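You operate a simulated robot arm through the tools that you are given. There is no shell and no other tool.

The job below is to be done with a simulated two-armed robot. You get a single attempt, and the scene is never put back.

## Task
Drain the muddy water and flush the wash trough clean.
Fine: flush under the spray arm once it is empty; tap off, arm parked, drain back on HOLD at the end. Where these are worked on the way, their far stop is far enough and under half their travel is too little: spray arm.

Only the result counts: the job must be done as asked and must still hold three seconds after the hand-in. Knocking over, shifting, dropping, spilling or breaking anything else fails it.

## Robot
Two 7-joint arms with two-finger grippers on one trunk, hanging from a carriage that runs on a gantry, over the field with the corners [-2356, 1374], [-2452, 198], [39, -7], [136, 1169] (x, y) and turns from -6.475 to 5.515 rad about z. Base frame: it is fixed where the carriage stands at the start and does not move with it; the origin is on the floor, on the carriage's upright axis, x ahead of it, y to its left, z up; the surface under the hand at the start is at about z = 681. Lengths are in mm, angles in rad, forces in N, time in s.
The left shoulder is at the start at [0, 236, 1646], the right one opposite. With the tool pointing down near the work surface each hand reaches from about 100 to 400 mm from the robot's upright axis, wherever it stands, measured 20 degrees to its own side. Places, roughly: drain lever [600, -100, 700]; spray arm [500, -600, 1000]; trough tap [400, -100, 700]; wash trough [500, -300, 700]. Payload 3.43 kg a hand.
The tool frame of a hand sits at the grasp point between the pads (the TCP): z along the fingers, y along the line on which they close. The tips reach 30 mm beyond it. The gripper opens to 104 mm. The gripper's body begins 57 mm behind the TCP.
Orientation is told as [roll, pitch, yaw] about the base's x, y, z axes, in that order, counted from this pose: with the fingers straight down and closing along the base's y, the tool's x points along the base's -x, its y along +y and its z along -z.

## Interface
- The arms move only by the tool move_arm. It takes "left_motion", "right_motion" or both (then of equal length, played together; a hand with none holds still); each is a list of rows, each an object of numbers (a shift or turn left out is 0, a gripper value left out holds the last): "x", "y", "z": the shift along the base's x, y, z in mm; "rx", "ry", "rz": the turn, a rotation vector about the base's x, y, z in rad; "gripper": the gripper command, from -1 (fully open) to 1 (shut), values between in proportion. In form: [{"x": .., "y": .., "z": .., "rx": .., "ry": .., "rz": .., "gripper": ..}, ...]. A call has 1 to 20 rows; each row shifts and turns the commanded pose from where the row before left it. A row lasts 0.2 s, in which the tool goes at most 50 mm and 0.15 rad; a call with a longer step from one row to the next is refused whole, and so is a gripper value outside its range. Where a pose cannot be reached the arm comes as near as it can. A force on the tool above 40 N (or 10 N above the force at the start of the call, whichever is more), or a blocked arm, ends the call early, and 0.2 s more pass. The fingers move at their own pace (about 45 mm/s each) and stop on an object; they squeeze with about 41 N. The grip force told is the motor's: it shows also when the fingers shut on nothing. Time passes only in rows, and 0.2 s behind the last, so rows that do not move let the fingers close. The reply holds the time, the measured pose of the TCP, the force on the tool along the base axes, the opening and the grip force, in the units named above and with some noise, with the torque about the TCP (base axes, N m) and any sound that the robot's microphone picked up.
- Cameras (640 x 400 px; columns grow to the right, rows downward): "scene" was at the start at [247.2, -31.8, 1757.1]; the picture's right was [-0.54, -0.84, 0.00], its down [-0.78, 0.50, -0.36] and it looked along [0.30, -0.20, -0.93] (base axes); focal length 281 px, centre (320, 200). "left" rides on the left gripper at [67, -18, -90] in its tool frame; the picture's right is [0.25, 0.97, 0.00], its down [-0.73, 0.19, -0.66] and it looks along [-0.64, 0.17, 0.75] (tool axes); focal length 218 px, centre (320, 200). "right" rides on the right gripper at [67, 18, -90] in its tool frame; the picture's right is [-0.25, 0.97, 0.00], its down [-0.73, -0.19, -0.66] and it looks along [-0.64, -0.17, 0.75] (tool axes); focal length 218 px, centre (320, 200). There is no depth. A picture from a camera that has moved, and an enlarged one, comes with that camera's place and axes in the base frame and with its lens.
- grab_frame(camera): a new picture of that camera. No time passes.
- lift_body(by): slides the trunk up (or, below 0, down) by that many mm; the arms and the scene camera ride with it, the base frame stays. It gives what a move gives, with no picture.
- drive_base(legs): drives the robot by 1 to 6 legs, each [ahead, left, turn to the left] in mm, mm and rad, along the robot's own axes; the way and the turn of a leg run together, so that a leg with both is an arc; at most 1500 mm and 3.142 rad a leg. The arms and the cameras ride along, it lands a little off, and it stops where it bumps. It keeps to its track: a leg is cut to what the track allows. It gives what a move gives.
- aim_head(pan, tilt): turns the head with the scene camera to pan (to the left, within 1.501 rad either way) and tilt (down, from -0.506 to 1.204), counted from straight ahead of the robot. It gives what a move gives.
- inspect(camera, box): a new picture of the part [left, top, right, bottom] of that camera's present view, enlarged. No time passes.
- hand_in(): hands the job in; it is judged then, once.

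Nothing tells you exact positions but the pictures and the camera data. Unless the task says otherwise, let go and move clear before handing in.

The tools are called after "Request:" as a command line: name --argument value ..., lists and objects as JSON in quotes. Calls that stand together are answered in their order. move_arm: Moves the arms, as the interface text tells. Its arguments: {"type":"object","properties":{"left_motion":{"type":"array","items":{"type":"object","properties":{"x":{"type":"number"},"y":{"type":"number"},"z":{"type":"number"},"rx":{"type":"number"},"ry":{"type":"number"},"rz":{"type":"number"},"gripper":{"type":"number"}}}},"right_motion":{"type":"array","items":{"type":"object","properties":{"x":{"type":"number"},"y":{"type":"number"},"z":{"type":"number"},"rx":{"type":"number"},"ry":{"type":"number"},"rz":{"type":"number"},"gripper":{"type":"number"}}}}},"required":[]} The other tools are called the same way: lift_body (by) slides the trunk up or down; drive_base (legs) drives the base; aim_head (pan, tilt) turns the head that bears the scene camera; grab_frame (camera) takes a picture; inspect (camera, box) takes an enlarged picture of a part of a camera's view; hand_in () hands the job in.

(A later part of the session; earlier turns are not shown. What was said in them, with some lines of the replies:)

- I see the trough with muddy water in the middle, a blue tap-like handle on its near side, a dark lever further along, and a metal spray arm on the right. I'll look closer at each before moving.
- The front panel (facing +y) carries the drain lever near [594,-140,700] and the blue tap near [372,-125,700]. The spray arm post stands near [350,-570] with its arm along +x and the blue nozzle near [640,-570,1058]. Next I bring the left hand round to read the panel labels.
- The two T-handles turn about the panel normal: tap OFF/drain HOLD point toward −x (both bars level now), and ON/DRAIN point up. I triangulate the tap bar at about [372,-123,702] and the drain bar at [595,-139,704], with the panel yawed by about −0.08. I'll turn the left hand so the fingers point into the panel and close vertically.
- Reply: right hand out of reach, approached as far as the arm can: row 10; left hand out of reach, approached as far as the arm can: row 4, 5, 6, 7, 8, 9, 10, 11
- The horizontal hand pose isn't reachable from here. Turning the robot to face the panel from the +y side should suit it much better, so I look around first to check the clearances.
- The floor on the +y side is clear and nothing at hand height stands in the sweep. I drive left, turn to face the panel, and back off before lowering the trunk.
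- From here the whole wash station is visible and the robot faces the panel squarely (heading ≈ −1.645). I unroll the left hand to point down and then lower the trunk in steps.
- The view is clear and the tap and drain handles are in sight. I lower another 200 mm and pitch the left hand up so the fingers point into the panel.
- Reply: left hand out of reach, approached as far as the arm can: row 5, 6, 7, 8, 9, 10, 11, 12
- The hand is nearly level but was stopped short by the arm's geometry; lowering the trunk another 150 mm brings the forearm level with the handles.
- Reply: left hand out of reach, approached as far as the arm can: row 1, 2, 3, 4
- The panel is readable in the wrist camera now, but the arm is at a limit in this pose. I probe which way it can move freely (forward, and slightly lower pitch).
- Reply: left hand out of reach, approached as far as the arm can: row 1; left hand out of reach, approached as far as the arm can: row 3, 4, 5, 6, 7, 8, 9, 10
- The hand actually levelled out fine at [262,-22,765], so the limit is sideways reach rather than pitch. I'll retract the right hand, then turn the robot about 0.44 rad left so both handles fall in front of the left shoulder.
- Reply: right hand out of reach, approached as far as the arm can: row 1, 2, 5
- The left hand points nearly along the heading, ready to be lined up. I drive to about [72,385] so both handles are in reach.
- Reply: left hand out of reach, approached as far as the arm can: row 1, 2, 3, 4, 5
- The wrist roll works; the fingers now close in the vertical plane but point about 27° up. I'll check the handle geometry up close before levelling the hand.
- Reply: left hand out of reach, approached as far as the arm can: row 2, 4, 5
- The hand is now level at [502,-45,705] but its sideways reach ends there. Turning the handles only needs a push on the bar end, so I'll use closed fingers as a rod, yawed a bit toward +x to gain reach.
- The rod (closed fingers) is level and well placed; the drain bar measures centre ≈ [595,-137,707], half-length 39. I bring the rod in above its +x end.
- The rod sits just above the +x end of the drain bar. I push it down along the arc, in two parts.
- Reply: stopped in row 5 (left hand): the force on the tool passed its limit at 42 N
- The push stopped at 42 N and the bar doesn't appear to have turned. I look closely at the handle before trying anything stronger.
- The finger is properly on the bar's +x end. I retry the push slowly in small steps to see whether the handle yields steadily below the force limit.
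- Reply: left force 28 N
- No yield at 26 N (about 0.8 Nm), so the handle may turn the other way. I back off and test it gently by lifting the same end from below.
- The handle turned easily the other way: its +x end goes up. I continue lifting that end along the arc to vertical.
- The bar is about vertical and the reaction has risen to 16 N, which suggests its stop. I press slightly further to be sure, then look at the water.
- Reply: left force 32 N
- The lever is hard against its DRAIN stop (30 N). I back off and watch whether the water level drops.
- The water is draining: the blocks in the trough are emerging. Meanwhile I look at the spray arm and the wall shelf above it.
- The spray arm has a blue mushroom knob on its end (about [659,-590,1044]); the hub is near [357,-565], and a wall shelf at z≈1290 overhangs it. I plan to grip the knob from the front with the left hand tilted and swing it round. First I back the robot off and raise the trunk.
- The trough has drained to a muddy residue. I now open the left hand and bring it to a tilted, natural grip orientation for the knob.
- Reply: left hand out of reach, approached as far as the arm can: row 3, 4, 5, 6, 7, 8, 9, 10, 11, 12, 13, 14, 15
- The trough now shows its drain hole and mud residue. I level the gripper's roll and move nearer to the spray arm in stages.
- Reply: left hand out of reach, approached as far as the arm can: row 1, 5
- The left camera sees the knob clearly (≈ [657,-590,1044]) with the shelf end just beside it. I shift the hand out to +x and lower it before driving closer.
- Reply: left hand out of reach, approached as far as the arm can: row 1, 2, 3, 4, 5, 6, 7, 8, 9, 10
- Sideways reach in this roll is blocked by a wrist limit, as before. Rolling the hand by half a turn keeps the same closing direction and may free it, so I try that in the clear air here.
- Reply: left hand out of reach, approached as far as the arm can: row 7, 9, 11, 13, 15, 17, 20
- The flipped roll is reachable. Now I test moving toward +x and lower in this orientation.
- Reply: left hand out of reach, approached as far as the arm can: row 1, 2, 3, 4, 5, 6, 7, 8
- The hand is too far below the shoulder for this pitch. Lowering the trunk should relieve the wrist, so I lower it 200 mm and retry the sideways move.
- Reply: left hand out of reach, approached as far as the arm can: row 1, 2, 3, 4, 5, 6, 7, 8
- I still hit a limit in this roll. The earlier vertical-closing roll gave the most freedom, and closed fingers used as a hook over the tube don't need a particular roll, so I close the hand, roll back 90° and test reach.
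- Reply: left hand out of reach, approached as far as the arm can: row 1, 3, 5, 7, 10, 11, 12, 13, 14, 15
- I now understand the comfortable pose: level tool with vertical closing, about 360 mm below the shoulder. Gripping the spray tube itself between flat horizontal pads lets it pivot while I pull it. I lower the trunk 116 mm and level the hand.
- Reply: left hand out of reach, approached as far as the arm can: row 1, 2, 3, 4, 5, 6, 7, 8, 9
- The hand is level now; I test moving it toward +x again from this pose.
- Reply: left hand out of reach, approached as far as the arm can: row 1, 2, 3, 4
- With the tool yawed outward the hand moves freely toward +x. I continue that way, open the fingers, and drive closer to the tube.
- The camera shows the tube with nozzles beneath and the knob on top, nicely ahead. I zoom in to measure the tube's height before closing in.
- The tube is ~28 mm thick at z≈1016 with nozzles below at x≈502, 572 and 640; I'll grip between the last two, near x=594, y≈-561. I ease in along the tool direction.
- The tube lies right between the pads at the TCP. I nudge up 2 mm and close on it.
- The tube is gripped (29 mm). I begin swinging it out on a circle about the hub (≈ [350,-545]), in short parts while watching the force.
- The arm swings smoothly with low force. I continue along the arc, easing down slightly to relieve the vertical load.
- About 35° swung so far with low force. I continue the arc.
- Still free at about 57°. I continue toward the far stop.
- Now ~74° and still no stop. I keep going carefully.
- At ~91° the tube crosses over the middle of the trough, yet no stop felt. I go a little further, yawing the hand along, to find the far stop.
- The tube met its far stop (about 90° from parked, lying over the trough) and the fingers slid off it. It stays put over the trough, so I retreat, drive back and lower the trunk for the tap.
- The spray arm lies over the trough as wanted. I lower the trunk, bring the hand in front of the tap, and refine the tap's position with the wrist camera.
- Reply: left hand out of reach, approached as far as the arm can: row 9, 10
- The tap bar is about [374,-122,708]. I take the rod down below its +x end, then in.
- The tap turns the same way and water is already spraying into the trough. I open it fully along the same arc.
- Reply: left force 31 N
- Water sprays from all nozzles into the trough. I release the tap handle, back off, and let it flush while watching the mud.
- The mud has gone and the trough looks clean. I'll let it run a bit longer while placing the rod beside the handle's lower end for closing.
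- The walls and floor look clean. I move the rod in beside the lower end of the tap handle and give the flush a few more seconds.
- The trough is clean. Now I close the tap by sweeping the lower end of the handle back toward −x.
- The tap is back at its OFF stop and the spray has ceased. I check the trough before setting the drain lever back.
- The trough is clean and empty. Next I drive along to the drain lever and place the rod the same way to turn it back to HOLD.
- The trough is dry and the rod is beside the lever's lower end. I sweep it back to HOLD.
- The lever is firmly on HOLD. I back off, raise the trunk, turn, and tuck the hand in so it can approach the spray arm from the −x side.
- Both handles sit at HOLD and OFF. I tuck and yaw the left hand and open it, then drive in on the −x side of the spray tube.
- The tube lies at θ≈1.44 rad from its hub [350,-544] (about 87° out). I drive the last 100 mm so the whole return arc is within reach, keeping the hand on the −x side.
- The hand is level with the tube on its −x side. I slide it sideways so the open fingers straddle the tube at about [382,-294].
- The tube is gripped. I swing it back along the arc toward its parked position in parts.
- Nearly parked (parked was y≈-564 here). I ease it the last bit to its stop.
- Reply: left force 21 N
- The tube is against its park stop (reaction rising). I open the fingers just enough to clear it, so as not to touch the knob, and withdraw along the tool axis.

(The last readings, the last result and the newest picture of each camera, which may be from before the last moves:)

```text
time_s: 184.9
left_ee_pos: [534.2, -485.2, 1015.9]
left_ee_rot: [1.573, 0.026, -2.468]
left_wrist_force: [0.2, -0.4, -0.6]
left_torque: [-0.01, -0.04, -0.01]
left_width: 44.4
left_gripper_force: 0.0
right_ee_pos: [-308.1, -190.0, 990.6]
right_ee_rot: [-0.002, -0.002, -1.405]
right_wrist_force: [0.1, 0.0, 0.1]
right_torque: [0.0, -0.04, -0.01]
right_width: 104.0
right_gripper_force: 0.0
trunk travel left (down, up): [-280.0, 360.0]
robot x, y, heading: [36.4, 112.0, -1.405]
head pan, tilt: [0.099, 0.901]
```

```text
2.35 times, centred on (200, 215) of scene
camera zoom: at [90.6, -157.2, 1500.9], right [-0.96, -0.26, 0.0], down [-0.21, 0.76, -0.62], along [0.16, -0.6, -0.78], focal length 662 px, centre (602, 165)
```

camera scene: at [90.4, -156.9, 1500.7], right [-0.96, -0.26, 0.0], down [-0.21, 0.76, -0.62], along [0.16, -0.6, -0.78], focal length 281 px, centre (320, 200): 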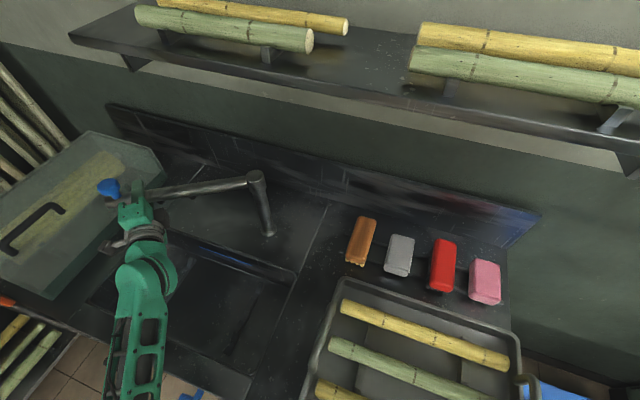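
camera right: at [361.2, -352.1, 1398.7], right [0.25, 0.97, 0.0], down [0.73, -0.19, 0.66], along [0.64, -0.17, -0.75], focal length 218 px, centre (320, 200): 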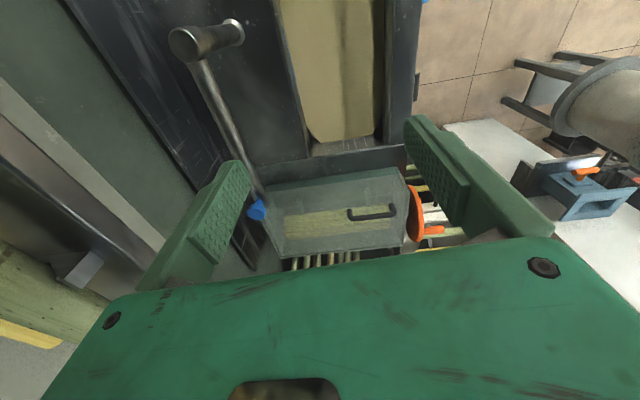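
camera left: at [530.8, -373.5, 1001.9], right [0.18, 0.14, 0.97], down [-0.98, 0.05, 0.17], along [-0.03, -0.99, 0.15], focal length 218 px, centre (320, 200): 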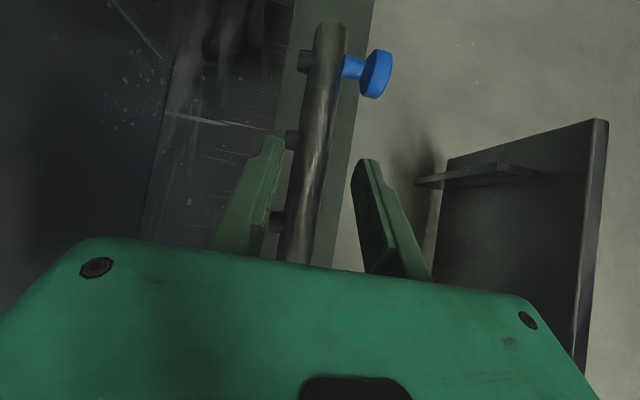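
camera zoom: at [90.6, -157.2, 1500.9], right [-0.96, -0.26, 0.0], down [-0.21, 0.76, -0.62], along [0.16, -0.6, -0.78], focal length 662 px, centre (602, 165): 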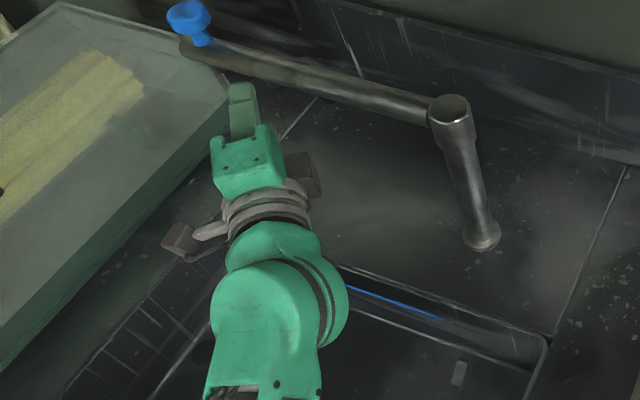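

The spray arm is parked parallel to the wall again. I back away and do a final check of all controls and the trough.

Request:
drive_base --legs '[[-350, -40, 0]]'

Request:
aim_head --pan 0.15 --tilt 0.75

Request:
grab_frame --camera "scene"

Request:
inspect --camera "scene" --box '[160, 90, 380, 290]'

```text
time_s: 187.2
left_ee_pos: [436.7, -146.7, 1016.8]
left_ee_rot: [1.573, 0.026, -2.469]
left_wrist_force: [-0.4, -0.1, 0.2]
left_torque: [0.0, -0.01, 0.01]
left_width: 44.3
left_gripper_force: 0.1
right_ee_pos: [-405.1, 150.1, 991.6]
right_ee_rot: [-0.001, -0.004, -1.404]
right_wrist_force: [0.0, -0.3, 0.0]
right_torque: [0.02, -0.02, 0.03]
right_width: 104.0
right_gripper_force: 0.1
trunk travel left (down, up): [-280.0, 360.0]
robot x, y, heading: [-59.5, 451.1, -1.403]
head pan, tilt: [0.099, 0.901]
```

```text
time_s: 187.9
left_ee_pos: [437.1, -147.2, 1017.2]
left_ee_rot: [1.572, 0.026, -2.468]
left_wrist_force: [0.1, 0.6, 0.0]
left_torque: [0.02, 0.0, -0.04]
left_width: 44.3
left_gripper_force: 0.0
right_ee_pos: [-405.8, 147.8, 990.9]
right_ee_rot: [-0.002, -0.004, -1.404]
right_wrist_force: [-0.6, -0.2, 0.9]
right_torque: [0.0, 0.0, 0.01]
right_width: 104.3
right_gripper_force: 0.2
trunk travel left (down, up): [-280.0, 360.0]
robot x, y, heading: [-61.0, 454.7, -1.409]
head pan, tilt: [0.15, 0.75]
```

```text
taken
camera scene: at [-0.3, 175.4, 1512.8], right [-0.95, -0.31, 0.0], down [-0.21, 0.65, -0.73], along [0.23, -0.69, -0.68], focal length 281 px, centre (320, 200)
```

scene: 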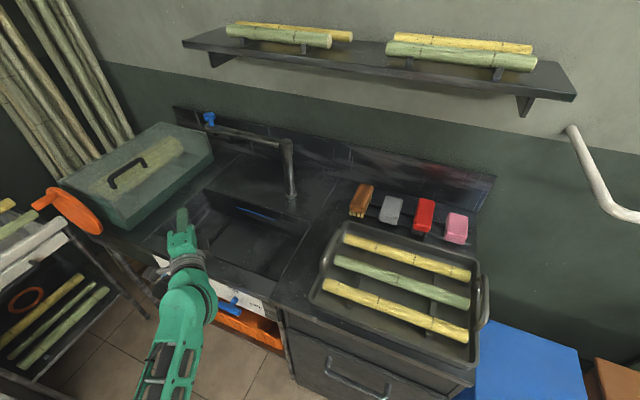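

```text
2.00 times, centred on (270, 190) of scene
camera zoom: at [-0.3, 175.4, 1512.8], right [-0.95, -0.31, 0.0], down [-0.21, 0.65, -0.73], along [0.23, -0.69, -0.68], focal length 563 px, centre (420, 220)
```

zoom: 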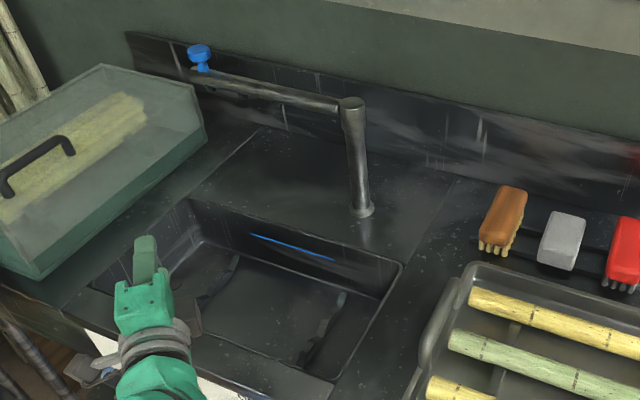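

Request:
drive_base --legs '[[-200, -120, 0]]'

Request:
aim_head --pan 0.35 --tilt 0.75

Request:
grab_frame --camera "scene"

Request:
inspect --camera "scene" --box '[200, 100, 440, 260]'

```text
time_s: 189.6
left_ee_pos: [284.0, 28.9, 1016.1]
left_ee_rot: [1.573, 0.026, -2.467]
left_wrist_force: [0.3, 0.3, -0.9]
left_torque: [-0.01, 0.02, -0.05]
left_width: 44.3
left_gripper_force: 0.1
right_ee_pos: [-557.3, 324.4, 992.2]
right_ee_rot: [-0.001, -0.003, -1.407]
right_wrist_force: [0.3, 0.6, -1.4]
right_torque: [-0.02, -0.02, -0.02]
right_width: 103.9
right_gripper_force: 0.0
trunk travel left (down, up): [-280.0, 360.0]
robot x, y, heading: [-207.2, 627.6, -1.409]
head pan, tilt: [0.15, 0.75]
```

```text
time_s: 190.3
left_ee_pos: [285.2, 27.9, 1016.6]
left_ee_rot: [1.571, 0.027, -2.469]
left_wrist_force: [-0.5, -0.5, -0.2]
left_torque: [-0.02, -0.01, 0.0]
left_width: 44.1
left_gripper_force: 0.1
right_ee_pos: [-554.9, 325.5, 992.1]
right_ee_rot: [-0.001, -0.005, -1.406]
right_wrist_force: [-0.3, 0.1, -0.5]
right_torque: [0.03, 0.01, 0.0]
right_width: 104.1
right_gripper_force: 0.0
trunk travel left (down, up): [-280.0, 360.0]
robot x, y, heading: [-205.4, 631.5, -1.402]
head pan, tilt: [0.351, 0.75]
```

```text
taken
camera scene: at [-136.2, 358.2, 1512.9], right [-0.87, -0.49, 0.0], down [-0.34, 0.59, -0.73], along [0.36, -0.64, -0.68], focal length 281 px, centre (320, 200)
```

scene: 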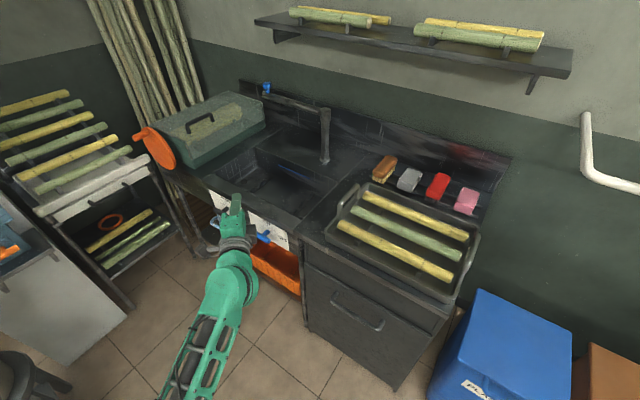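

```text
2.50 times, centred on (320, 180) of scene
camera zoom: at [-136.2, 358.2, 1512.9], right [-0.87, -0.49, 0.0], down [-0.34, 0.59, -0.73], along [0.36, -0.64, -0.68], focal length 703 px, centre (320, 250)
```

zoom: 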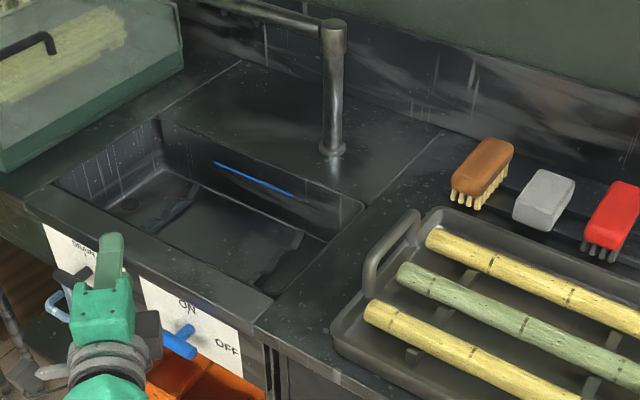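

Request:
move_arm --left_motion '[{"x": -30, "y": 10}, {"x": -30, "y": 10}, {"x": -30, "y": 10}]'

Request:
inspect --camera "scene" --box '[190, 170, 310, 260]'

```text
time_s: 191.1
left_ee_pos: [194.1, 58.9, 1015.6]
left_ee_rot: [1.571, 0.026, -2.467]
left_wrist_force: [-0.2, -0.1, 0.3]
left_torque: [0.02, 0.01, -0.05]
left_width: 44.4
left_gripper_force: 0.1
right_ee_pos: [-557.6, 325.4, 991.5]
right_ee_rot: [-0.003, -0.005, -1.405]
right_wrist_force: [-0.8, -0.2, 0.3]
right_torque: [-0.01, -0.01, 0.0]
right_width: 104.1
right_gripper_force: 0.1
trunk travel left (down, up): [-280.0, 360.0]
robot x, y, heading: [-210.6, 631.4, -1.407]
head pan, tilt: [0.351, 0.75]
```

```text
4.44 times, centred on (250, 215) of scene
camera zoom: at [-136.6, 358.5, 1512.7], right [-0.87, -0.49, 0.0], down [-0.34, 0.59, -0.73], along [0.36, -0.64, -0.68], focal length 1250 px, centre (631, 133)
```

zoom: 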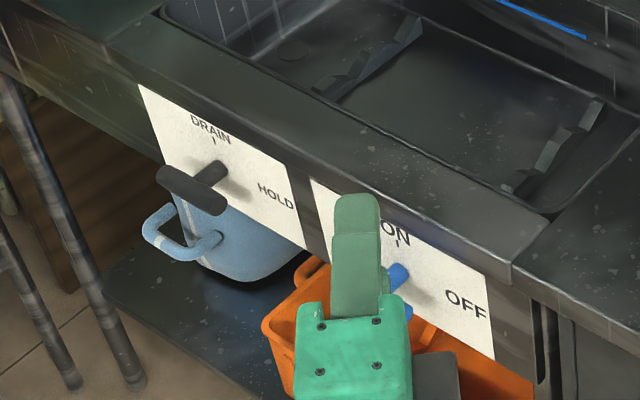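

The drain lever is on HOLD, the tap is OFF, the spray arm is parked, and the trough is empty and clean. Both hands are clear of everything, so I hand the job in.

Request:
hand_in

```text
The job is handed in.
```

The muddy water is drained and the wash trough is flushed clean; I have handed the job in. The hand-in reply gave no verdict, so what follows is what I saw in my last pictures.

- **Drain:** I turned the lever to DRAIN and let the trough empty. After the flush I turned it back to its HOLD stop.
- **Flush:** Once the trough was empty, I swung the spray arm about 90° out over it, to what I took to be its far stop. The tap then ran for about 12 s, until no mud was left in sight. The arm was still well over the trough (about 87°) when I went to park it, after the flush.
- **End state:** The tap is at its OFF stop, the spray arm is back at its park stop, and the drain is on HOLD. The trough looked clean and dry.

Two things did not go smoothly:
- I first pushed the drain lever the wrong way, up to 42 N, before finding that it turns the other way. It worked normally after that.
- The fingers slid off the spray arm when it reached the end of its swing. I saw nothing disturbed.

Both hands are clear of the wash station, and I saw no other item moved or spilled.
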